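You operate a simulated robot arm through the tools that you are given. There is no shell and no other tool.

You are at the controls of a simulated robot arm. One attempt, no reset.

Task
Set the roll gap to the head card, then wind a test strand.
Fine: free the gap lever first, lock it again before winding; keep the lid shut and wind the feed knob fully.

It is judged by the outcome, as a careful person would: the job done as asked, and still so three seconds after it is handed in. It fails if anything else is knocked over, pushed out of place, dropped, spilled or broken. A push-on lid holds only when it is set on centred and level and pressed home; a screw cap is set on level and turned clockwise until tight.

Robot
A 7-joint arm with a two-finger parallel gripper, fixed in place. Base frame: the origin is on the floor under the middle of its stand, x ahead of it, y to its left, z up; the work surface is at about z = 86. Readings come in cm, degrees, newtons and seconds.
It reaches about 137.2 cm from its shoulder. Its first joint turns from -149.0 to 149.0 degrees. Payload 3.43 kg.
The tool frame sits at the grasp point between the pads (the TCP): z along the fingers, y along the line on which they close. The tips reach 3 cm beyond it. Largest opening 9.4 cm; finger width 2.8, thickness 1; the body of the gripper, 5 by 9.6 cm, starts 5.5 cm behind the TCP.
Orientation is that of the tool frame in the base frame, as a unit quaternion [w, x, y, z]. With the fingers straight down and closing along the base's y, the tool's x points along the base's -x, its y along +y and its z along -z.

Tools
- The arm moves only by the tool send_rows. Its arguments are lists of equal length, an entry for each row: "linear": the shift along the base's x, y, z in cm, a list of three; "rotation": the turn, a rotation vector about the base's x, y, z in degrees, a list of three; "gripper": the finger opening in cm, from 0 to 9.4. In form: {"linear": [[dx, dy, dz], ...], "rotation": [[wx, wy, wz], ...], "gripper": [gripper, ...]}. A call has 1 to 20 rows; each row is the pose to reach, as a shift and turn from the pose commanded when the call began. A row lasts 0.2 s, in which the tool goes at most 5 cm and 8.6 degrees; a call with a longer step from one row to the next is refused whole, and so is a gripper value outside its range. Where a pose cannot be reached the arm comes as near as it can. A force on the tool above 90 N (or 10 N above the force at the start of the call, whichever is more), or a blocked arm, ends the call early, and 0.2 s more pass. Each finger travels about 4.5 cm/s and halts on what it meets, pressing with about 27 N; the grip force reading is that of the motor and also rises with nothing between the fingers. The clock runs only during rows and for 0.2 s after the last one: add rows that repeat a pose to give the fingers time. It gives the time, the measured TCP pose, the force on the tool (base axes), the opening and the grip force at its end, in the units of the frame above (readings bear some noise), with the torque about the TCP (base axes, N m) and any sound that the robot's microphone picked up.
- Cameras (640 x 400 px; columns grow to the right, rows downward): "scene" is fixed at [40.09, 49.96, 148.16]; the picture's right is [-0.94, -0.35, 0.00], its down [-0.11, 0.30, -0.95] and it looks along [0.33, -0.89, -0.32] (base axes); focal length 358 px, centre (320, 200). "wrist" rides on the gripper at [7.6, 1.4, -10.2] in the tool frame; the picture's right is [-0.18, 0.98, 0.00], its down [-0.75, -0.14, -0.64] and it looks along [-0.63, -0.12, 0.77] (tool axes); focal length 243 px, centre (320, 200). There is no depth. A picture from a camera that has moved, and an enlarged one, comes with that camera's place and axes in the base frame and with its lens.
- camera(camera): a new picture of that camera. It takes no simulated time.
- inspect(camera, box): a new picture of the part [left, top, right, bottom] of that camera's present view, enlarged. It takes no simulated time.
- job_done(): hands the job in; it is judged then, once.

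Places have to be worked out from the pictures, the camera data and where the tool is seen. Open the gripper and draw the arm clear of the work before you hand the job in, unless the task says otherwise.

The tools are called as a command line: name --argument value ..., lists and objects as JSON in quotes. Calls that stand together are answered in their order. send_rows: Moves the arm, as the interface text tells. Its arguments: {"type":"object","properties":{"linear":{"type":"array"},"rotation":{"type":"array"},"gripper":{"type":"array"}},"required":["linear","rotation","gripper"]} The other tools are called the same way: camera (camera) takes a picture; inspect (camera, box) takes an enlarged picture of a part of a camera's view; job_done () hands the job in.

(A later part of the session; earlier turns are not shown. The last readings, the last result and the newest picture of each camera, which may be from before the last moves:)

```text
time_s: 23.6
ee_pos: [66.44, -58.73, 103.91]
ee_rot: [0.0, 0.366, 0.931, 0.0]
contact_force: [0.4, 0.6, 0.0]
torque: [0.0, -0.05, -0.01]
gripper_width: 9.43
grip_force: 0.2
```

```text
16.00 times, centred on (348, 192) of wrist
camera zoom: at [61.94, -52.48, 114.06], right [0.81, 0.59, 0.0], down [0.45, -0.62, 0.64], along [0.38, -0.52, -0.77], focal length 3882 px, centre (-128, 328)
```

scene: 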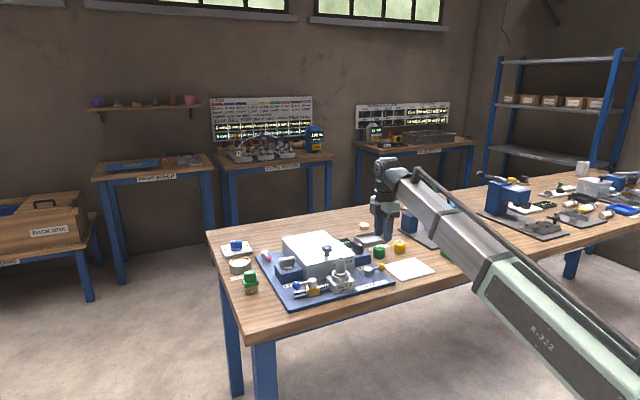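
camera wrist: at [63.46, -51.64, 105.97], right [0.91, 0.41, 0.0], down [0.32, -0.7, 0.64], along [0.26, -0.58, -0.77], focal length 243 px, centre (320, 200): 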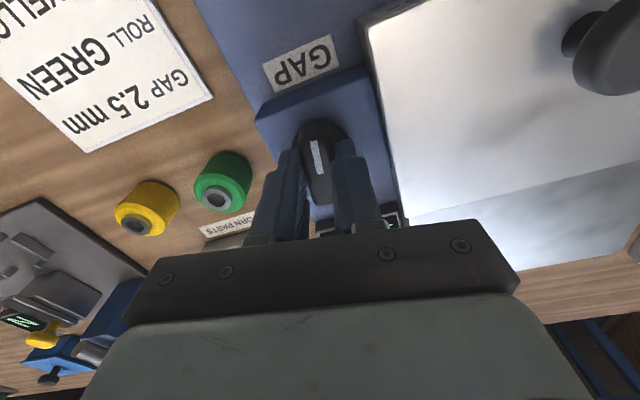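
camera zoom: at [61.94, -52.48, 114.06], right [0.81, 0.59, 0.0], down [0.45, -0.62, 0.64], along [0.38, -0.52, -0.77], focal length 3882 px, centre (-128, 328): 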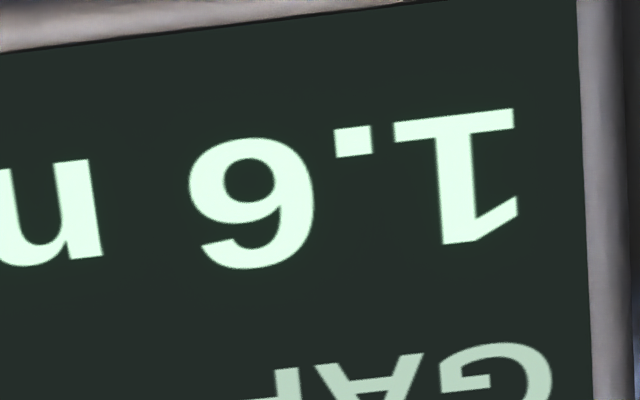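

The closed loop is at the top of the inverted image, so the display reads 1.6 mm: about 12° clockwise gave +0.1 mm. So clockwise increases the gap and around 108° more is needed. I'll test in the air how far the wrist can yaw clockwise before gripping again.

send_rows --linear '[[0, 0, 0], [0, 0, 0], [0, 0, 0], [0, 0, 0], [0, 0, 0], [0, 0, 0], [0, 0, 0], [0, 0, 0], [0, 0, 0], [0, 0, 0], [0, 0, 0], [0, 0, 0], [0, 0, 0], [0, 0, 0], [0, 0, 0]]' --rotation '[[0, 0, -8], [0, 0, -16], [0, 0, -24], [0, 0, -32], [0, 0, -40], [0, 0, -48], [0, 0, -56], [0, 0, -64], [0, 0, -72], [0, 0, -80], [0, 0, -88], [0, 0, -96], [0, 0, -104], [0, 0, -112], [0, 0, -120]]' --gripper '[6, 4, 4, 4, 4, 4, 4, 4, 4, 4, 4, 4, 4, 4, 4]'

camera --camera "wrist"

```text
time_s: 26.8
ee_pos: [66.48, -58.83, 103.98]
ee_rot: [0.0, 0.989, 0.146, 0.0]
contact_force: [0.2, 0.0, 0.5]
torque: [-0.01, 0.0, 0.0]
gripper_width: 3.98
grip_force: 0.0
```

```text
taken
camera wrist: at [74.29, -57.99, 114.03], right [0.11, -0.99, 0.0], down [-0.76, -0.08, 0.64], along [-0.64, -0.07, -0.77], focal length 243 px, centre (320, 200)
```

wrist: 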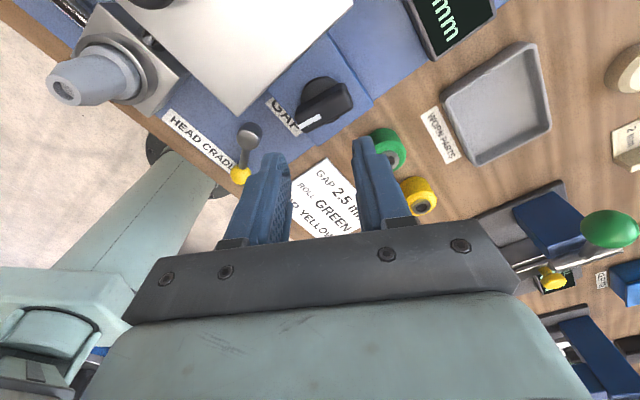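

The wrist reaches -163° yaw without trouble, so one grip can cover the turn. I'll rotate back to align with the bar (yaw about -54.6°) and centre over the knob.

send_rows --linear '[[0, 0, 0], [0, 0, 0], [0, 0, 0], [0, 0, 0], [0, 0, 0], [0, 0, 0], [0, 0, 0], [0, 0, 0], [0, 0, 0], [0, 0, 0], [0, 0, 0], [0, 0, 0], [0, 0, 0], [0, 0, 0], [0, 0, 0]]' --rotation '[[0, 0, 8], [0, 0, 16], [0, 0, 24], [0, 0, 32], [0, 0, 40], [0, 0, 48], [0, 0, 56], [0, 0, 64], [0, 0, 72], [0, 0, 80], [0, 0, 88], [0, 0, 96], [0, 0, 104], [0, 0, 108.4], [0, 0, 108.4]]' --gripper '[4, 4, 4, 4, 4, 4, 4, 4, 4, 3.4, 3.2, 3.2, 3.2, 3.2, 3.2]'

inspect --camera "wrist" --box '[260, 60, 420, 220]'

```text
time_s: 30.0
ee_pos: [66.45, -58.7, 103.93]
ee_rot: [0.001, 0.458, 0.889, -0.001]
contact_force: [0.0, -0.5, -0.6]
torque: [0.06, 0.02, 0.0]
gripper_width: 3.18
grip_force: 0.0
```

```text
2.50 times, centred on (340, 140) of wrist
camera zoom: at [63.34, -51.69, 114.06], right [0.91, 0.42, 0.0], down [0.32, -0.7, 0.64], along [0.27, -0.58, -0.77], focal length 606 px, centre (270, 350)
```

zoom: 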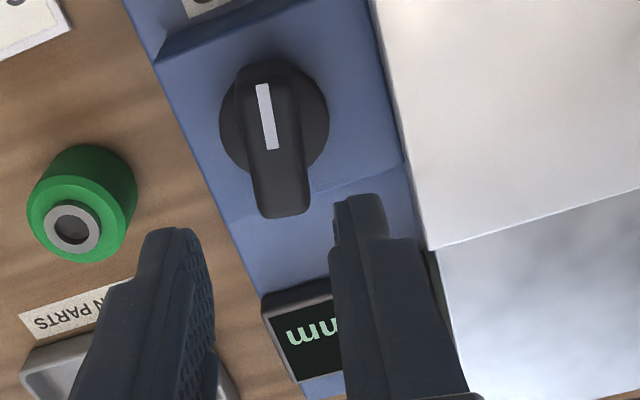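

Aligned with the bar. I'll descend and grip it again.

send_rows --linear '[[0, -0.05, -2], [0, -0.05, -4.5], [0, -0.05, -6.5], [0, -0.05, -7.6], [0, -0.05, -8.1], [0, -0.05, -8.1], [0, -0.05, -8.1], [0, -0.05, -8.1]]' --rotation '[[0, 0, 0], [0, 0, 0], [0, 0, 0], [0, 0, 0], [0, 0, 0], [0, 0, 0], [0, 0, 0], [0, 0, 0]]' --gripper '[3.2, 3.2, 3.2, 3.2, 3.2, 2.2, 1.2, 1.2]'

inspect --camera "wrist" --box '[240, 90, 400, 240]'

```text
time_s: 31.8
ee_pos: [66.46, -58.66, 95.85]
ee_rot: [0.0, 0.459, 0.889, 0.0]
contact_force: [3.7, 3.8, -1.6]
torque: [-0.13, -0.29, 0.07]
gripper_width: 2.02
grip_force: 45.4
```

```text
2.67 times, centred on (320, 165) of wrist
camera zoom: at [63.4, -51.65, 105.97], right [0.91, 0.42, 0.0], down [0.32, -0.7, 0.64], along [0.27, -0.58, -0.77], focal length 647 px, centre (320, 293)
```

zoom: 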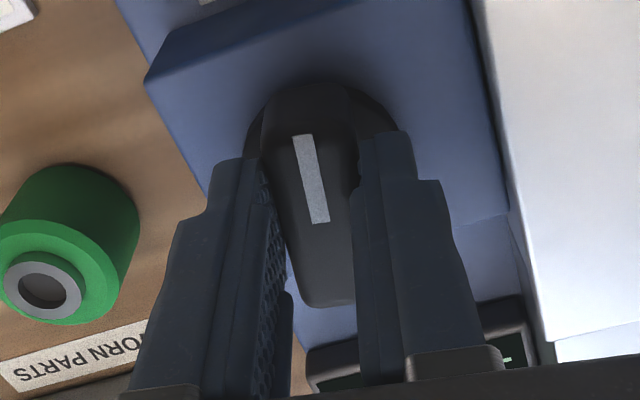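

Good grip with low side load. I'll turn 48° clockwise and check the readings.

send_rows --linear '[[0, 0, 0], [0, 0, 0], [0, 0, 0], [0, 0, 0], [0, 0, 0], [0, 0, 0], [0, 0, 0], [0, 0, 0], [0, 0, 0]]' --rotation '[[0, 0, -6], [0, 0, -12], [0, 0, -18], [0, 0, -24], [0, 0, -30], [0, 0, -36], [0, 0, -42], [0, 0, -48], [0, 0, -48]]' --gripper '[1.2, 1.2, 1.2, 1.2, 1.2, 1.2, 1.2, 1.2, 1.2]'

camera --camera "wrist"

```text
time_s: 33.8
ee_pos: [66.91, -58.72, 95.77]
ee_rot: [0.0, 0.78, 0.626, 0.006]
contact_force: [42.2, 14.7, -4.7]
torque: [-0.2, -0.31, 0.18]
gripper_width: 2.0
grip_force: 45.2
```

```text
taken
camera wrist: at [69.97, -51.58, 106.03], right [0.92, -0.39, 0.01], down [-0.31, -0.71, 0.64], along [-0.25, -0.59, -0.77], focal length 243 px, centre (320, 200)
```

wrist: 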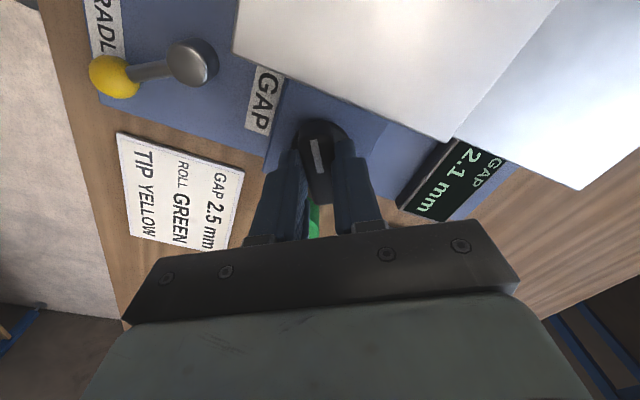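

The display reads 2.1 mm, about 100° per mm, so about 40° more is needed. The 42 N side load means my rotation centre is off by about 0.7 cm along the bar. I'll shift the tool to relieve it, then turn along the corrected arc.

send_rows --linear '[[0.2, 0.05, 0], [0.4, 0.1, 0], [0.55, 0.15, 0], [0.55, 0.15, 0]]' --rotation '[[0, 0, 0], [0, 0, 0], [0, 0, 0], [0, 0, 0]]' --gripper '[1.2, 1.2, 1.2, 1.2]'

inspect --camera "wrist" --box '[250, 100, 550, 250]'

```text
time_s: 34.8
ee_pos: [66.92, -58.66, 95.88]
ee_rot: [-0.001, 0.781, 0.625, 0.0]
contact_force: [7.9, 6.0, 5.2]
torque: [1.49, -0.64, 0.03]
gripper_width: 1.97
grip_force: 45.4
```

```text
2.13 times, centred on (400, 175) of wrist
camera zoom: at [70.11, -51.56, 105.99], right [0.92, -0.4, 0.0], down [-0.3, -0.7, 0.64], along [-0.26, -0.59, -0.77], focal length 518 px, centre (149, 253)
```

zoom: 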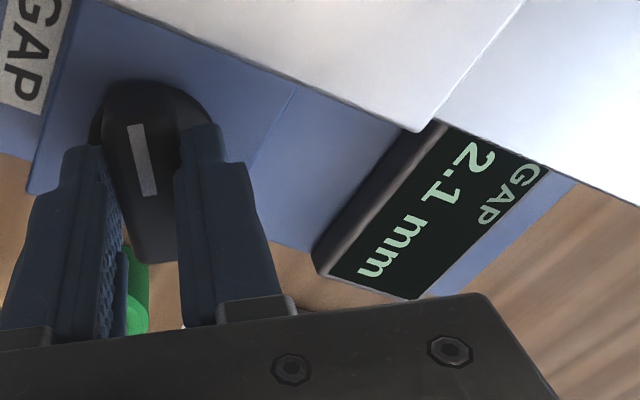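

The load dropped to about 11 N and the display still reads 2.1 mm. I'll continue 36° clockwise along the corrected arc.

send_rows --linear '[[0.06, -0.02, 0], [0.12, -0.055, 0], [0.18, -0.09, 0], [0.235, -0.13, 0], [0.28, -0.175, 0], [0.32, -0.227, 0], [0.32, -0.227, 0]]' --rotation '[[0, 0, -6], [0, 0, -12], [0, 0, -18], [0, 0, -24], [0, 0, -30], [0, 0, -36], [0, 0, -36]]' --gripper '[1.2, 1.2, 1.2, 1.2, 1.2, 1.2, 1.2]'

camera --camera "wrist"

```text
time_s: 36.4
ee_pos: [67.08, -58.71, 95.93]
ee_rot: [-0.001, 0.936, 0.351, -0.001]
contact_force: [-25.2, 14.4, -3.6]
torque: [0.32, -0.25, -0.1]
gripper_width: 1.98
grip_force: 45.2
```

```text
taken
camera wrist: at [73.98, -54.88, 105.96], right [0.51, -0.86, 0.0], down [-0.66, -0.39, 0.64], along [-0.56, -0.32, -0.76], focal length 243 px, centre (320, 200)
```

wrist: 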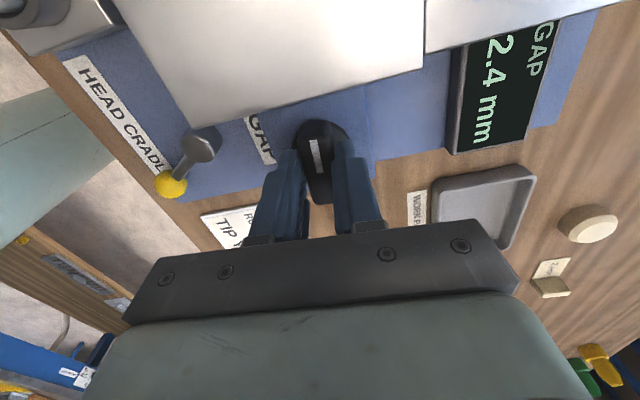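

The display reads 2.4 mm. I'll relieve the small side load and turn 3° more.

send_rows --linear '[[-0.12, 0.07, 0], [-0.22, 0.12, 0], [-0.22, 0.12, 0], [-0.22, 0.12, 0]]' --rotation '[[0, 0, 0], [0, 0, -1.5], [0, 0, -3], [0, 0, -3]]' --gripper '[1.2, 1.2, 1.2, 1.2]'

inspect --camera "wrist" --box '[400, 0, 600, 160]'

```text
time_s: 37.4
ee_pos: [67.11, -58.74, 95.88]
ee_rot: [0.0, 0.945, 0.328, 0.0]
contact_force: [-11.7, 7.3, -6.6]
torque: [-0.63, 1.41, -0.08]
gripper_width: 1.98
grip_force: 45.0
```

```text
2.50 times, centred on (500, 80) of wrist
camera zoom: at [74.13, -55.21, 105.98], right [0.46, -0.89, 0.0], down [-0.68, -0.36, 0.64], along [-0.57, -0.3, -0.77], focal length 606 px, centre (-130, 500)
```

zoom: 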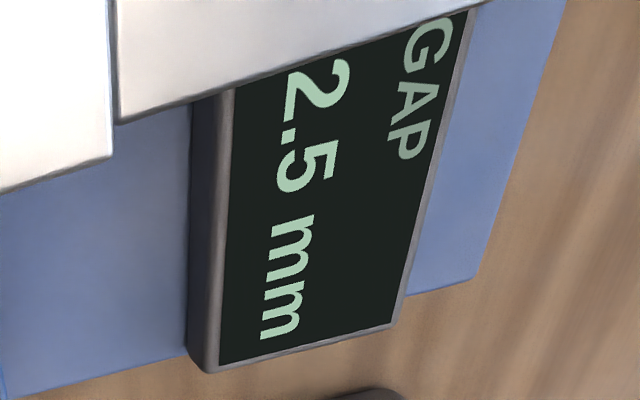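

The display now reads 2.5 mm, just past the 2.4/2.5 changeover. I'll add about 3.5° to sit near the middle of the 2.5 band.

send_rows --linear '[[-0.05, 0.03, 0], [-0.05, 0.03, 0], [-0.05, 0.03, 0]]' --rotation '[[0, 0, -2], [0, 0, -3.5], [0, 0, -3.5]]' --gripper '[1.2, 1.2, 1.2]'

inspect --camera "wrist" --box '[400, 0, 600, 160]'

```text
time_s: 38.2
ee_pos: [67.26, -58.83, 95.83]
ee_rot: [0.0, 0.954, 0.3, 0.0]
contact_force: [-3.2, 0.2, -7.6]
torque: [-0.46, 0.82, -0.03]
gripper_width: 1.98
grip_force: 44.7
```

```text
2.50 times, centred on (500, 80) of wrist
camera zoom: at [74.33, -55.64, 105.99], right [0.41, -0.91, 0.0], down [-0.7, -0.31, 0.64], along [-0.58, -0.26, -0.77], focal length 606 px, centre (-130, 500)
```

zoom: 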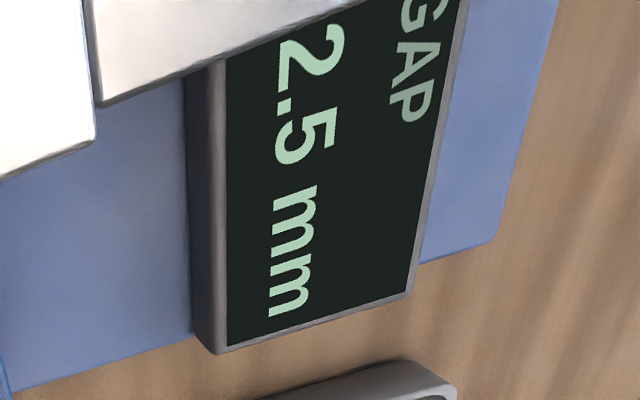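

Still 2.5 mm with side loads near zero. I'll open, lift straight up, and confirm that the display holds.

send_rows --linear '[[0, 0, 0], [0, 0, 0], [0, 0, 2], [0, 0, 5], [0, 0, 8.5], [0, 0, 8.5]]' --rotation '[[0, 0, 0], [0, 0, 0], [0, 0, 0], [0, 0, 0], [0, 0, 0], [0, 0, 0]]' --gripper '[2.6, 3.2, 3.2, 3.2, 3.6, 3.6]'

camera --camera "wrist"

inspect --camera "scene" --box '[310, 200, 430, 280]'

```text
time_s: 39.6
ee_pos: [66.98, -58.66, 104.42]
ee_rot: [0.0, 0.954, 0.298, 0.0]
contact_force: [0.4, 0.3, 0.1]
torque: [0.0, 0.03, 0.02]
gripper_width: 3.62
grip_force: 0.2
```

```text
taken
camera wrist: at [74.2, -55.55, 114.46], right [0.41, -0.91, 0.0], down [-0.7, -0.31, 0.64], along [-0.59, -0.26, -0.77], focal length 243 px, centre (320, 200)
```

wrist: 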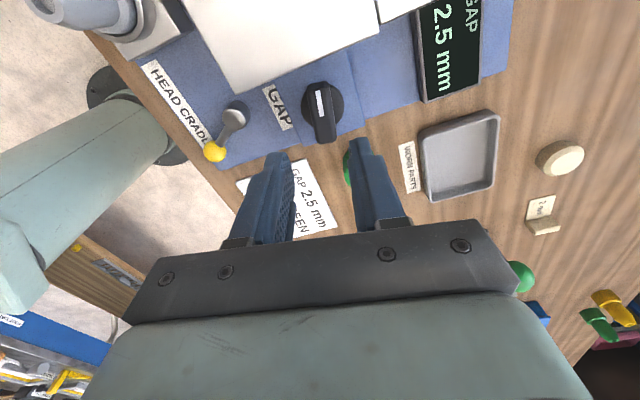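

```text
5.00 times, centred on (370, 240) of scene
camera zoom: at [40.09, 49.96, 148.16], right [-0.94, -0.35, 0.0], down [-0.11, 0.3, -0.95], along [0.33, -0.89, -0.32], focal length 1791 px, centre (70, 0)
```

zoom: 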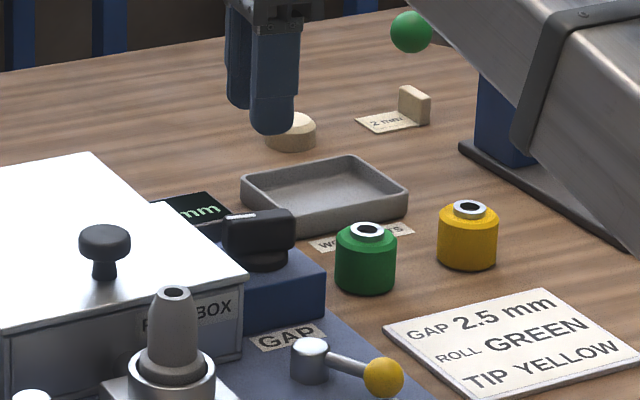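

The display holds at 2.5 mm. Now I'll go back over the yellow lever (ball near (56.4, -50)) to re-lock it, rotating the gripper to straddle it.

send_rows --linear '[[-0.7, 0.55, 0], [-1.4, 1.1, 0], [-2.1, 1.65, 0], [-2.8, 2.2, 0], [-3.5, 2.75, 0], [-4.2, 3.3, 0], [-4.9, 3.85, 0], [-5.6, 4.4, 0], [-6.3, 4.95, 0], [-7, 5.5, 0], [-7.7, 6.1, 0], [-8.4, 6.7, 0], [-9.1, 7.3, 0], [-9.8, 7.9, 0], [-10.4, 8.5, 0], [-10.6, 8.66, -1], [-10.6, 8.66, -2], [-10.6, 8.66, -2]]' --rotation '[[0, 0, 8], [0, 0, 16], [0, 0, 24], [0, 0, 32], [0, 0, 40], [0, 0, 48], [0, 0, 56], [0, 0, 64], [0, 0, 72], [0, 0, 80], [0, 0, 88], [0, 0, 96], [0, 0, 104], [0, 0, 112], [0, 0, 120], [0, 0, 127], [0, 0, 127], [0, 0, 127]]' --gripper '[4, 4, 4.4, 4.4, 4.4, 4.4, 4.4, 4.4, 4.4, 4.4, 4.4, 4.4, 4.4, 4.4, 4.4, 4.4, 4.4, 4.4]'

camera --camera "wrist"

inspect --camera "wrist" --box '[220, 60, 420, 190]'

```text
time_s: 43.4
ee_pos: [56.56, -50.17, 102.35]
ee_rot: [0.0, 0.157, 0.988, 0.0]
contact_force: [0.0, 0.2, -0.3]
torque: [0.0, 0.01, 0.0]
gripper_width: 4.42
grip_force: 0.0
```

```text
taken
camera wrist: at [49.83, -46.32, 112.4], right [0.48, 0.88, 0.0], down [0.67, -0.37, 0.64], along [0.56, -0.31, -0.77], focal length 243 px, centre (320, 200)
```

wrist: 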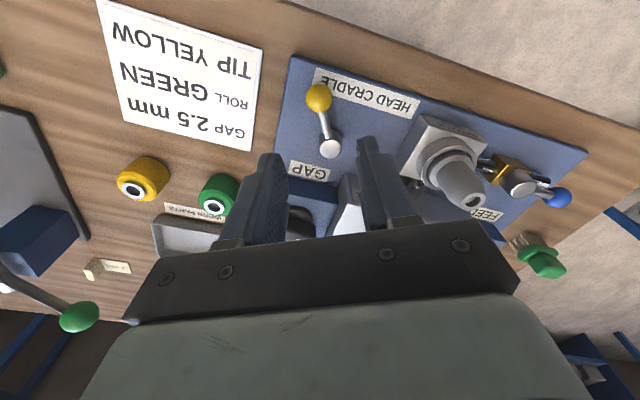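

```text
3.08 times, centred on (320, 125) of wrist
camera zoom: at [49.83, -46.32, 112.4], right [0.48, 0.88, 0.0], down [0.67, -0.37, 0.64], along [0.56, -0.31, -0.77], focal length 746 px, centre (320, 431)
```

zoom: 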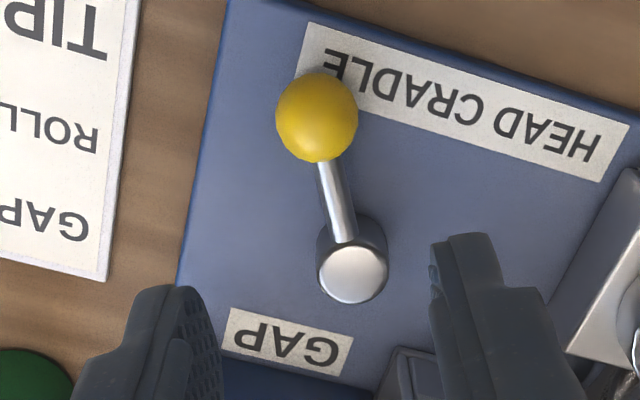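

The lever points at about 165°, ball at about (56, -49.8). I'll shift slightly outward and descend to straddle it.

send_rows --linear '[[-0.3, 0.15, -3], [-0.4, 0.2, -6], [-0.4, 0.2, -8.5], [-0.4, 0.2, -10], [-0.4, 0.2, -10.6], [-0.4, 0.2, -10.6]]' --rotation '[[0, 0, 0], [0, 0, 0], [0, 0, 0], [0, 0, 0], [0, 0, 0], [0, 0, 0]]' --gripper '[4.4, 4.4, 4.4, 4.4, 4.4, 4.4]'

inspect --camera "wrist" --box '[220, 100, 420, 230]'

```text
time_s: 44.8
ee_pos: [56.23, -49.9, 91.73]
ee_rot: [0.0, 0.157, 0.988, 0.0]
contact_force: [0.0, 0.3, 0.3]
torque: [0.04, 0.0, 0.03]
gripper_width: 4.37
grip_force: 0.1
```

```text
3.08 times, centred on (320, 165) of wrist
camera zoom: at [49.49, -46.17, 101.87], right [0.48, 0.88, 0.0], down [0.67, -0.37, 0.64], along [0.56, -0.31, -0.77], focal length 746 px, centre (320, 308)
```

zoom: 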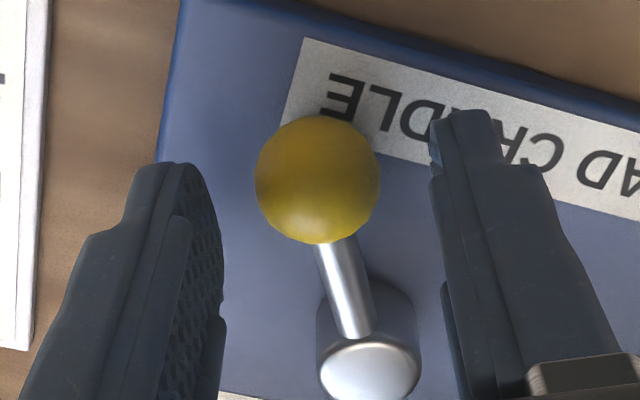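

The ball is between the fingers. I'll narrow slightly and sweep the lever counter-clockwise, back towards its original locked direction at about 226°.

send_rows --linear '[[0, 0, 0], [0, 0, 0], [-0.146, -0.497, 0], [-0.234, -1.007, 0], [-0.269, -1.522, 0], [-0.25, -2.039, 0], [-0.178, -2.551, 0], [-0.052, -3.053, 0], [0.126, -3.538, 0], [0.354, -4.002, 0], [0.628, -4.441, 0], [0.947, -4.848, 0], [0.947, -4.848, 0]]' --rotation '[[0, 0, 0], [0, 0, 0], [0, 0, 6], [0, 0, 12], [0, 0, 18], [0, 0, 24], [0, 0, 30], [0, 0, 36], [0, 0, 42], [0, 0, 48], [0, 0, 54], [0, 0, 60], [0, 0, 60]]' --gripper '[3.6, 3.4, 3.4, 3.4, 3.4, 3.4, 3.4, 3.4, 3.4, 3.4, 3.4, 3.4, 3.4]'

inspect --camera "wrist" --box '[220, 100, 420, 230]'

```text
time_s: 47.6
ee_pos: [57.13, -54.73, 91.6]
ee_rot: [0.0, -0.358, 0.934, 0.001]
contact_force: [0.3, -0.1, -0.5]
torque: [0.01, -0.01, -0.01]
gripper_width: 3.42
grip_force: 0.2
```

```text
3.08 times, centred on (320, 165) of wrist
camera zoom: at [50.54, -58.77, 101.83], right [-0.52, 0.85, 0.0], down [0.66, 0.4, 0.64], along [0.55, 0.33, -0.77], focal length 746 px, centre (320, 308)
```

zoom: 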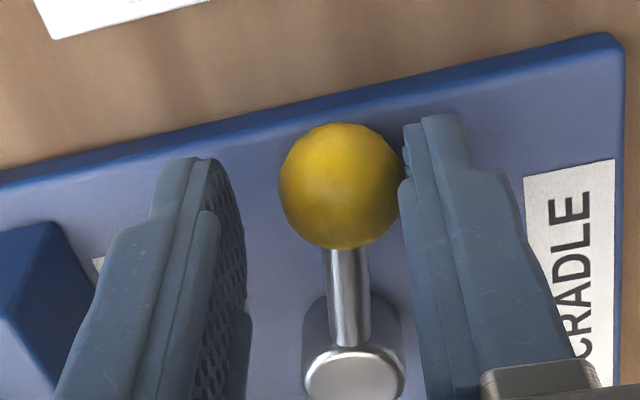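

The right finger is pushing the ball and the lever is nearly back. I'll continue in small steps until it meets the locked stop.

send_rows --linear '[[0.17, -0.184, 0], [0.36, -0.371, 0], [0.554, -0.542, 0], [0.554, -0.542, 0]]' --rotation '[[0, 0, 3], [0, 0, 6], [0, 0, 9], [0, 0, 9]]' --gripper '[3.4, 3.4, 3.4, 3.4]'

inspect --camera "wrist" --box '[220, 100, 420, 230]'

```text
time_s: 48.6
ee_pos: [57.63, -55.22, 91.74]
ee_rot: [0.001, -0.429, 0.903, 0.0]
contact_force: [-0.4, -0.2, -0.4]
torque: [0.02, 0.0, 0.01]
gripper_width: 3.47
grip_force: 0.1
```

```text
3.08 times, centred on (320, 165) of wrist
camera zoom: at [51.82, -60.28, 101.77], right [-0.65, 0.76, 0.0], down [0.59, 0.5, 0.64], along [0.49, 0.41, -0.77], focal length 746 px, centre (320, 308)
```

zoom: 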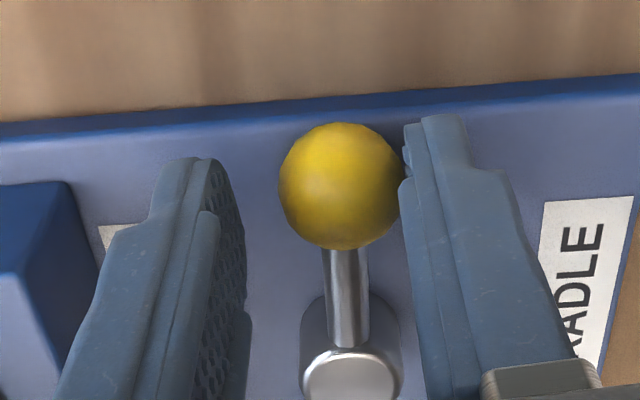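

Still free, so I'll continue a few more degrees toward the stop.

send_rows --linear '[[0.203, -0.161, 0], [0.414, -0.31, 0], [0.414, -0.31, 0]]' --rotation '[[0, 0, 3], [0, 0, 6], [0, 0, 6]]' --gripper '[3.4, 3.4, 3.4]'

inspect --camera "wrist" --box '[220, 100, 420, 230]'

```text
time_s: 49.4
ee_pos: [57.98, -55.47, 91.69]
ee_rot: [-0.001, -0.476, 0.88, 0.001]
contact_force: [-5.3, 8.7, 1.2]
torque: [0.26, 0.17, -0.09]
gripper_width: 3.96
grip_force: 5.0
```

```text
3.08 times, centred on (320, 165) of wrist
camera zoom: at [52.75, -61.11, 101.8], right [-0.72, 0.69, 0.0], down [0.53, 0.55, 0.64], along [0.44, 0.46, -0.77], focal length 746 px, centre (320, 308)
```

zoom: 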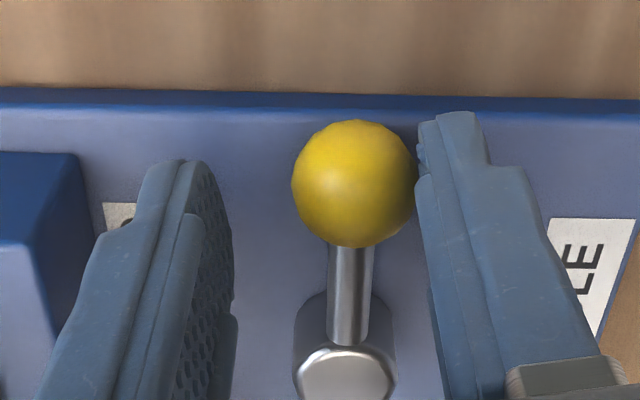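

It has met the stop (10 N rising). I'll press a few more degrees to be sure that it is fully home.

send_rows --linear '[[0.14, -0.1, 0], [0.29, -0.19, 0], [0.29, -0.19, 0]]' --rotation '[[0, 0, 2], [0, 0, 4], [0, 0, 4]]' --gripper '[3.4, 3.4, 3.4]'

inspect --camera "wrist" --box '[220, 100, 420, 230]'

```text
time_s: 50.2
ee_pos: [58.16, -55.67, 91.85]
ee_rot: [0.0, -0.506, 0.863, 0.001]
contact_force: [-11.8, 14.1, -1.8]
torque: [0.41, 0.31, -0.12]
gripper_width: 4.38
grip_force: 8.9
```

```text
3.08 times, centred on (320, 165) of wrist
camera zoom: at [53.36, -61.64, 101.87], right [-0.77, 0.64, 0.0], down [0.49, 0.59, 0.64], along [0.41, 0.49, -0.77], focal length 746 px, centre (320, 308)
```

zoom: 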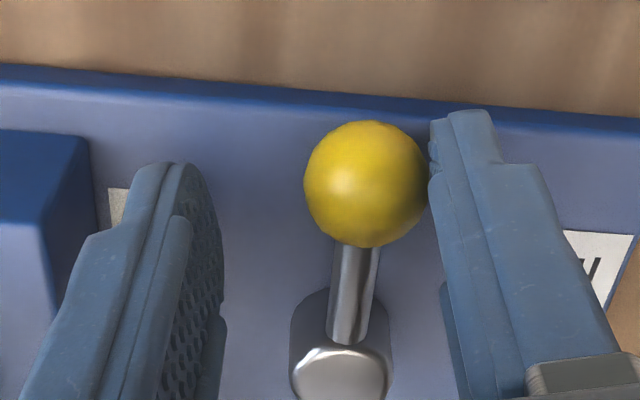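

It's at 18 N with the ball stationary, the same as the original locked stop. I'll back off, lift clear and verify the lever position and the display.

send_rows --linear '[[-0.3, 0.2, 0], [-0.6, 0.42, 0], [-0.6, 0.42, 3], [-0.6, 0.42, 6.5], [-0.6, 0.42, 10], [-0.6, 0.42, 13], [-0.6, 0.42, 13]]' --rotation '[[0, 0, -4], [0, 0, -9], [0, 0, -9], [0, 0, -9], [0, 0, -9], [0, 0, -9], [0, 0, -9]]' --gripper '[4.4, 4.4, 4.4, 4.4, 6, 9.4, 9.4]'

camera --camera "wrist"

inspect --camera "scene" --box '[230, 220, 430, 310]'

```text
time_s: 51.8
ee_pos: [57.67, -55.19, 104.63]
ee_rot: [0.0, -0.437, 0.9, 0.0]
contact_force: [-0.9, -0.1, 0.4]
torque: [-0.04, 0.0, -0.01]
gripper_width: 9.43
grip_force: 0.1
```

```text
taken
camera wrist: at [51.94, -60.37, 114.73], right [-0.66, 0.75, 0.0], down [0.58, 0.5, 0.64], along [0.48, 0.42, -0.77], focal length 243 px, centre (320, 200)
```

wrist: 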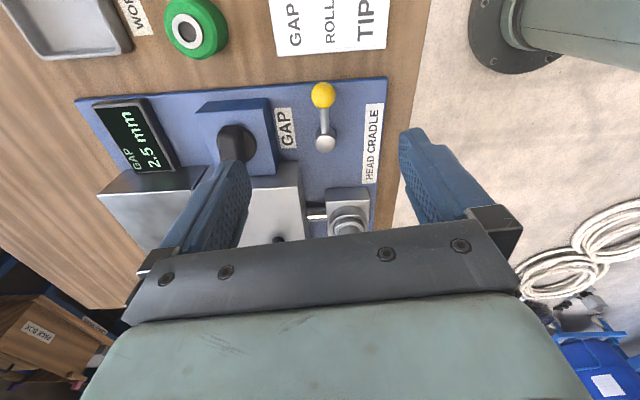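

```text
3.20 times, centred on (330, 265) of scene
camera zoom: at [40.09, 49.96, 148.16], right [-0.94, -0.35, 0.0], down [-0.11, 0.3, -0.95], along [0.33, -0.89, -0.32], focal length 1146 px, centre (288, -8)
```

zoom: 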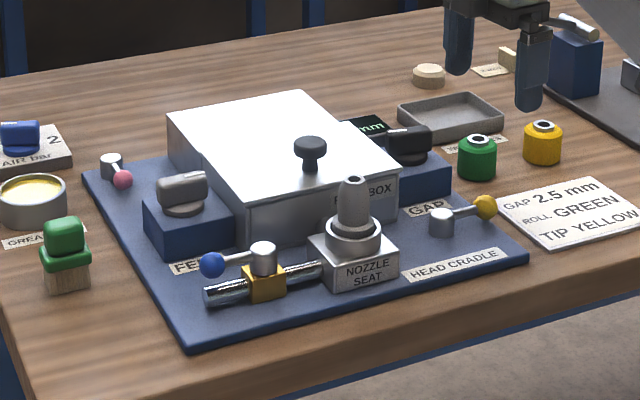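

The gap lever is back at its locked direction and the gap still reads 2.5 mm. Next I'll move over the FEED knob at about (84.6, -41), passing above the lid at a safe height.

send_rows --linear '[[1, 0.5, 1.5], [4, 2, 1.5], [7.5, 3.8, 1.5], [11, 5.7, 1.5], [14.5, 7.6, 1.5], [18, 9.4, 1.5], [21.5, 11.3, 1.5], [25, 13.2, 1.5], [26.9, 14.2, 1.5], [26.9, 14.2, 1.5]]' --rotation '[[0, 0, -1], [0, 0, -3], [0, 0, -5], [0, 0, -7], [0, 0, -9], [0, 0, -11], [0, 0, -13], [0, 0, -15], [0, 0, -16.2], [0, 0, -16.2]]' --gripper '[8, 6, 6, 6, 6, 6, 6, 6, 6, 6]'

camera --camera "wrist"

inspect --camera "scene" --box '[220, 180, 400, 300]'

```text
time_s: 54.0
ee_pos: [84.5, -41.12, 106.13]
ee_rot: [0.0, -0.305, 0.952, 0.0]
contact_force: [0.4, -0.6, -0.8]
torque: [-0.01, 0.01, -0.01]
gripper_width: 5.99
grip_force: 0.0
```

```text
taken
camera wrist: at [77.62, -44.44, 116.22], right [-0.42, 0.91, 0.0], down [0.7, 0.32, 0.64], along [0.58, 0.27, -0.77], focal length 243 px, centre (320, 200)
```

wrist: 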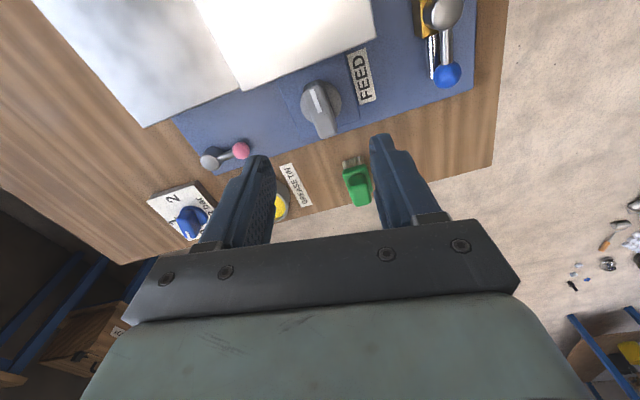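

```text
3.33 times, centred on (310, 240) of scene
camera zoom: at [40.09, 49.96, 148.16], right [-0.94, -0.35, 0.0], down [-0.11, 0.3, -0.95], along [0.33, -0.89, -0.32], focal length 1194 px, centre (353, 67)
```

zoom: 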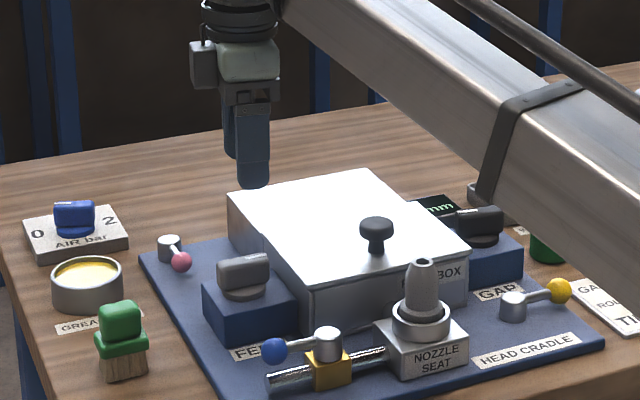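

I'm over the feed area. I'll zoom in on the FEED knob, and on the display to double-check the locked gap.

inspect --camera "wrist" --box '[240, 40, 420, 160]'

inspect --camera "wrist" --box '[140, 110, 320, 240]'

inspect --camera "scene" --box '[265, 240, 315, 290]'

```text
3.33 times, centred on (330, 100) of wrist
camera zoom: at [77.62, -44.44, 116.22], right [-0.42, 0.91, 0.0], down [0.7, 0.32, 0.64], along [0.58, 0.27, -0.77], focal length 809 px, centre (287, 533)
```

zoom: 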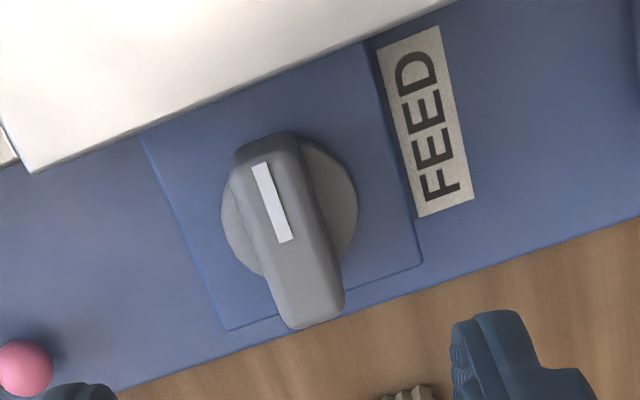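

```text
3.08 times, centred on (230, 175) of wrist
camera zoom: at [77.62, -44.44, 116.22], right [-0.42, 0.91, 0.0], down [0.7, 0.32, 0.64], along [0.58, 0.27, -0.77], focal length 746 px, centre (597, 277)
```

zoom: 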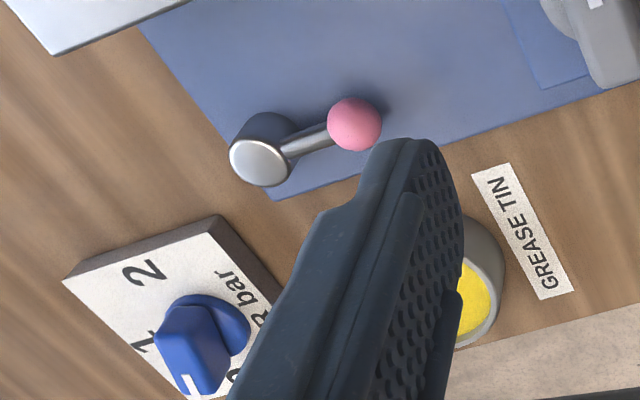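

```text
8.00 times, centred on (290, 265) of scene
camera zoom: at [40.09, 49.96, 148.16], right [-0.94, -0.35, 0.0], down [-0.11, 0.3, -0.95], along [0.33, -0.89, -0.32], focal length 2866 px, centre (560, -320)
```

zoom: 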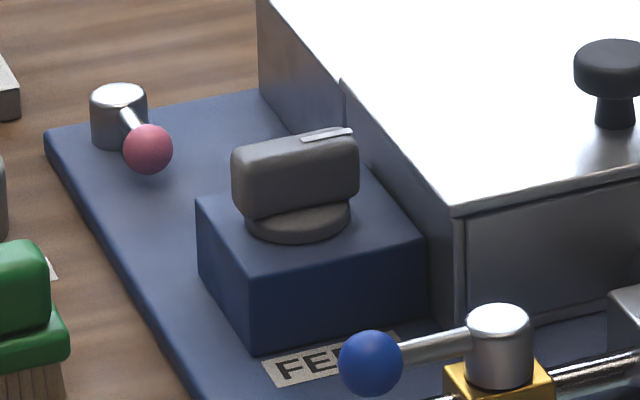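

The FEED knob's bar points at about 223°, centred near (84.7, -40.9), top at z≈95, and the lid edge is about 4 cm away. I'll align the yaw to about +43° and descend partway to check alignment.

send_rows --linear '[[0.1, 0.1, 0], [0.2, 0.2, -2], [0.2, 0.2, -4], [0.2, 0.2, -6], [0.2, 0.2, -6]]' --rotation '[[0, 0, 4], [0, 0, 7.5], [0, 0, 7.5], [0, 0, 7.5], [0, 0, 7.5]]' --gripper '[5, 4, 3.2, 3.2, 3.2]'

inspect --camera "wrist" --box '[220, 80, 420, 220]'

inspect --camera "scene" --box '[240, 200, 360, 290]'

```text
time_s: 55.2
ee_pos: [84.72, -40.91, 100.09]
ee_rot: [0.0, -0.367, 0.93, 0.0]
contact_force: [0.7, -0.3, -0.3]
torque: [0.0, 0.0, 0.02]
gripper_width: 3.2
grip_force: 0.0
```

```text
2.86 times, centred on (320, 150) of wrist
camera zoom: at [78.33, -45.09, 110.21], right [-0.54, 0.84, 0.0], down [0.65, 0.41, 0.64], along [0.54, 0.34, -0.77], focal length 693 px, centre (320, 343)
```

zoom: 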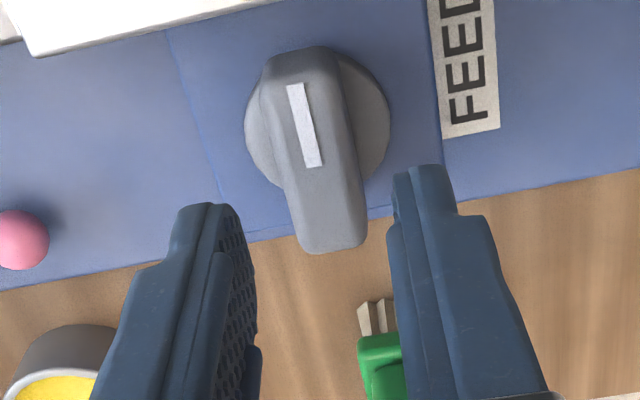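

```text
4.44 times, centred on (300, 245) of scene
camera zoom: at [40.09, 49.96, 148.16], right [-0.94, -0.35, 0.0], down [-0.11, 0.3, -0.95], along [0.33, -0.89, -0.32], focal length 1592 px, centre (409, 0)
```

zoom: 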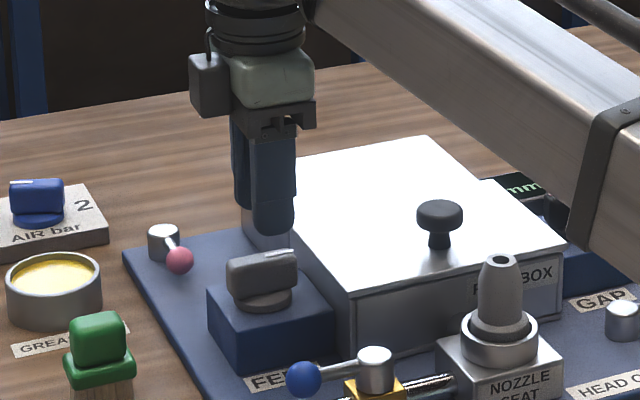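

The bar is nearly aligned. A small correction (+2.5° yaw, -0.2 in y), then I'll descend the rest of the way and grip the knob.

send_rows --linear '[[0.03, -0.2, -1], [0.03, -0.2, -2.5], [0.03, -0.2, -3.7], [0.03, -0.2, -4.2], [0.03, -0.2, -4.2]]' --rotation '[[0, 0, 1.5], [0, 0, 2.5], [0, 0, 2.5], [0, 0, 2.5], [0, 0, 2.5]]' --gripper '[3.2, 3.2, 3.2, 3.2, 3.2]'

inspect --camera "wrist" --box '[220, 90, 420, 240]'

inspect --camera "scene" --box '[240, 210, 340, 290]'

```text
time_s: 56.4
ee_pos: [84.65, -41.18, 95.87]
ee_rot: [0.001, -0.387, 0.922, 0.0]
contact_force: [-0.1, -0.2, 0.3]
torque: [0.01, -0.01, 0.01]
gripper_width: 3.2
grip_force: 0.0
```

```text
2.67 times, centred on (320, 165) of wrist
camera zoom: at [78.48, -45.61, 106.09], right [-0.57, 0.82, 0.0], down [0.63, 0.44, 0.64], along [0.53, 0.37, -0.77], focal length 647 px, centre (320, 293)
```

zoom: 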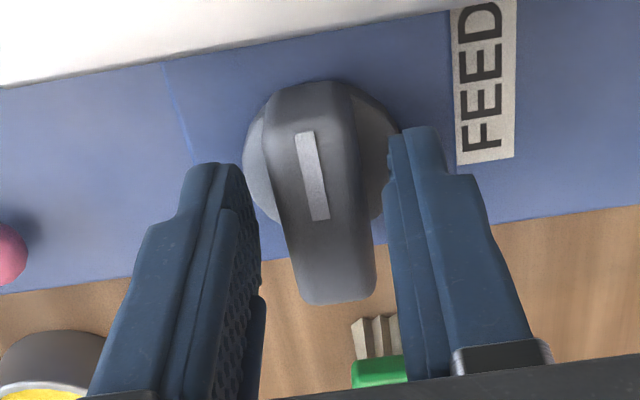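

```text
5.00 times, centred on (290, 250) of scene
camera zoom: at [40.09, 49.96, 148.16], right [-0.94, -0.35, 0.0], down [-0.11, 0.3, -0.95], along [0.33, -0.89, -0.32], focal length 1791 px, centre (470, -50)
```

zoom: 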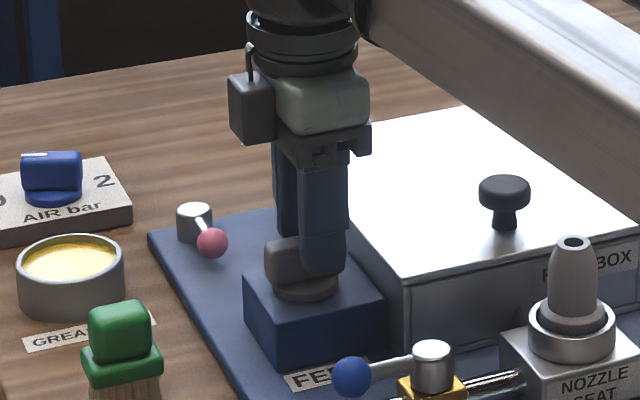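

The marker sits in the picture just as the GAP knob's did, which means the knob axis is about 0.64 cm from the TCP, away from the marked end. I'll shift (+0.45, +0.45) to centre on the axis, then close.

send_rows --linear '[[0.25, 0.25, 0], [0.45, 0.45, 0], [0.45, 0.45, 0], [0.45, 0.45, 0], [0.45, 0.45, 0]]' --rotation '[[0, 0, 0], [0, 0, 0], [0, 0, 0], [0, 0, 0], [0, 0, 0]]' --gripper '[3.2, 3.2, 2.2, 1.2, 1.2]'

inspect --camera "wrist" --box '[220, 90, 420, 240]'

```text
time_s: 57.6
ee_pos: [85.24, -40.8, 96.0]
ee_rot: [0.0, -0.388, 0.922, 0.001]
contact_force: [-3.2, 3.9, -1.1]
torque: [0.04, 0.05, -0.55]
gripper_width: 2.02
grip_force: 44.6
```

```text
2.67 times, centred on (320, 165) of wrist
camera zoom: at [78.95, -45.15, 106.1], right [-0.57, 0.82, 0.0], down [0.63, 0.44, 0.64], along [0.53, 0.37, -0.77], focal length 647 px, centre (320, 293)
```

zoom: 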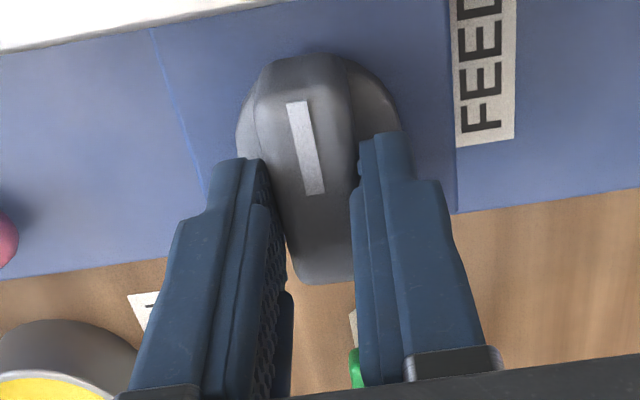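

Gripped at 2.0 cm. The knob resists counter-clockwise twist (torque -0.55 Nm), suggesting it sits at its start stop. I'll turn it 16° clockwise and check.

send_rows --linear '[[0, 0, 0], [0, 0, 0], [0, 0, 0], [0, 0, 0], [0, 0, 0]]' --rotation '[[0, 0, -4], [0, 0, -8], [0, 0, -12], [0, 0, -16], [0, 0, -16]]' --gripper '[1.2, 1.2, 1.2, 1.2, 1.2]'

inspect --camera "wrist" --box '[220, 90, 420, 240]'

camera --camera "scene"

```text
time_s: 58.8
ee_pos: [85.3, -40.82, 95.96]
ee_rot: [0.0, -0.255, 0.967, 0.001]
contact_force: [-8.7, 1.8, -16.0]
torque: [0.53, -0.78, -0.03]
gripper_width: 2.0
grip_force: 44.9
```

```text
2.67 times, centred on (320, 165) of wrist
camera zoom: at [78.0, -43.26, 106.1], right [-0.32, 0.95, 0.0], down [0.73, 0.25, 0.64], along [0.61, 0.21, -0.77], focal length 647 px, centre (320, 293)
```

zoom: 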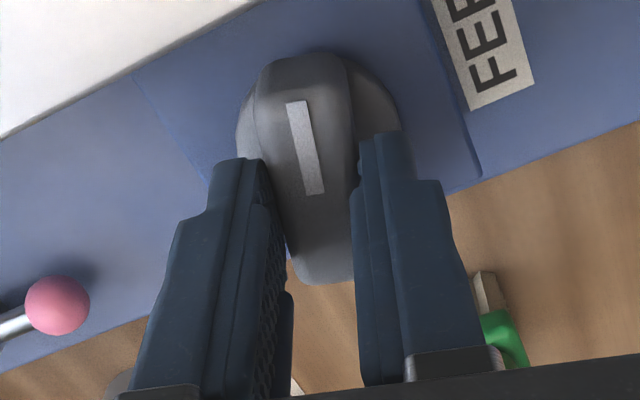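

```text
taken
```

scene: 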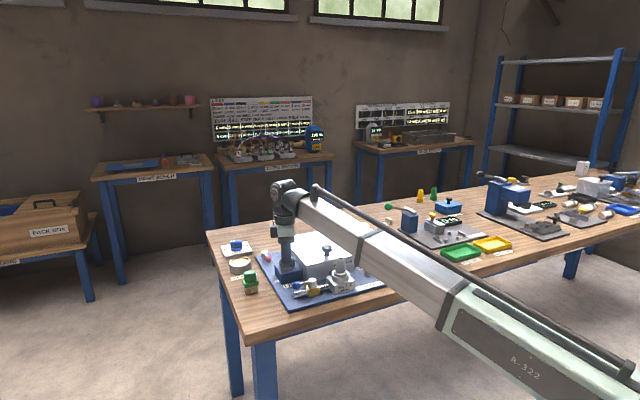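

The knob follows clockwise with no resisting torque. I'll continue another 48° and monitor the forces.

send_rows --linear '[[-0.05, 0, 0], [-0.05, 0, 0], [-0.05, 0, 0], [-0.05, 0, 0], [-0.05, 0, 0], [-0.05, 0, 0], [-0.05, 0, 0], [-0.05, 0, 0], [-0.05, 0, 0]]' --rotation '[[0, 0, -6], [0, 0, -12], [0, 0, -18], [0, 0, -24], [0, 0, -30], [0, 0, -36], [0, 0, -42], [0, 0, -48], [0, 0, -48]]' --gripper '[1.2, 1.2, 1.2, 1.2, 1.2, 1.2, 1.2, 1.2, 1.2]'

camera --camera "wrist"

inspect --camera "scene" --box '[240, 210, 400, 310]'

```text
time_s: 60.8
ee_pos: [85.35, -40.86, 95.99]
ee_rot: [-0.001, 0.162, 0.987, -0.001]
contact_force: [1.2, -23.0, -9.8]
torque: [-0.18, 0.08, 0.02]
gripper_width: 2.0
grip_force: 44.2
```

```text
taken
camera wrist: at [78.57, -37.08, 106.1], right [0.49, 0.87, 0.0], down [0.67, -0.37, 0.64], along [0.56, -0.31, -0.77], focal length 243 px, centre (320, 200)
```

wrist: 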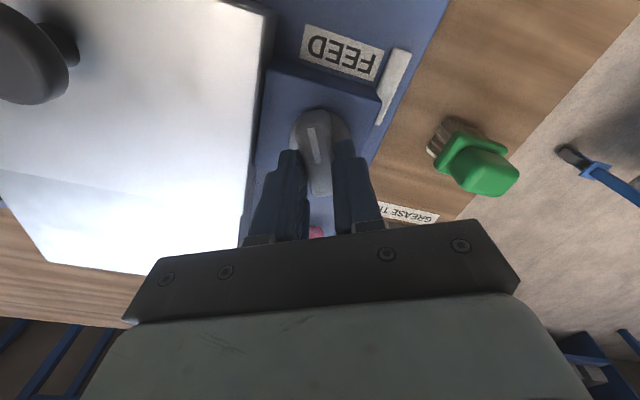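

```text
4.00 times, centred on (320, 260) of scene
camera zoom: at [40.09, 49.96, 148.16], right [-0.94, -0.35, 0.0], down [-0.11, 0.3, -0.95], along [0.33, -0.89, -0.32], focal length 1433 px, centre (320, -40)
```

zoom: 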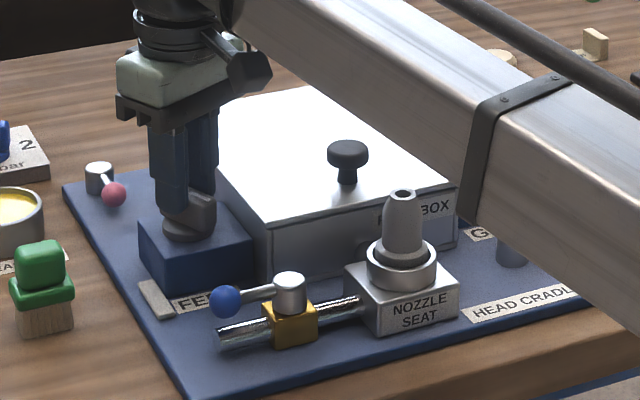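

A strand is emerging beside the feed block, so the winding works. I'll trim the small side load and continue 48° clockwise.

send_rows --linear '[[0, -0.15, 0], [0, -0.15, 0], [0, -0.2, 0], [0, -0.2, 0], [0, -0.2, 0], [0, -0.2, 0], [0, -0.2, 0], [0, -0.2, 0], [0, -0.2, 0], [0, -0.2, 0]]' --rotation '[[0, 0, 0], [0, 0, -6], [0, 0, -12], [0, 0, -18], [0, 0, -24], [0, 0, -30], [0, 0, -36], [0, 0, -42], [0, 0, -48], [0, 0, -48]]' --gripper '[1.2, 1.2, 1.2, 1.2, 1.2, 1.2, 1.2, 1.2, 1.2, 1.2]'

camera --camera "wrist"

inspect --camera "scene" --box '[240, 210, 400, 310]'

```text
time_s: 63.0
ee_pos: [85.18, -40.81, 96.09]
ee_rot: [-0.001, 0.55, 0.835, -0.001]
contact_force: [-10.3, -19.8, -2.4]
torque: [0.8, 0.69, 0.05]
gripper_width: 1.99
grip_force: 44.9
```

```text
taken
camera wrist: at [83.55, -33.43, 106.11], right [0.97, 0.22, 0.0], down [0.17, -0.75, 0.64], along [0.14, -0.63, -0.77], focal length 243 px, centre (320, 200)
```

wrist: 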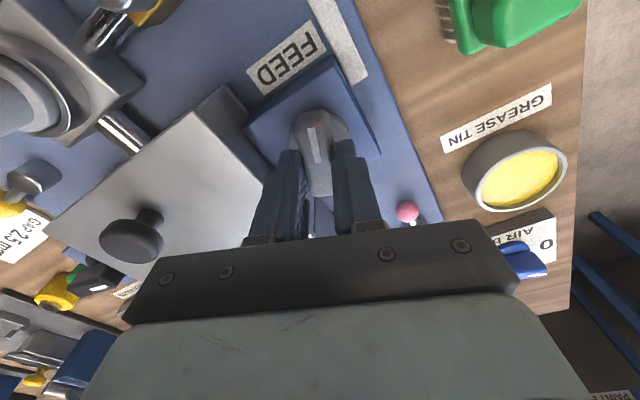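

```text
4.00 times, centred on (320, 260) of scene
camera zoom: at [40.09, 49.96, 148.16], right [-0.94, -0.35, 0.0], down [-0.11, 0.3, -0.95], along [0.33, -0.89, -0.32], focal length 1433 px, centre (320, -40)
```

zoom: 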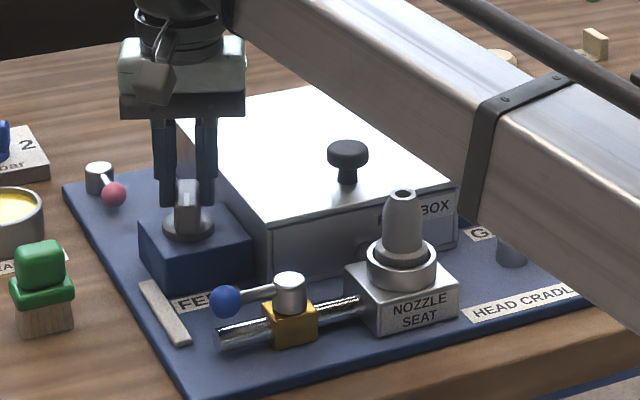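

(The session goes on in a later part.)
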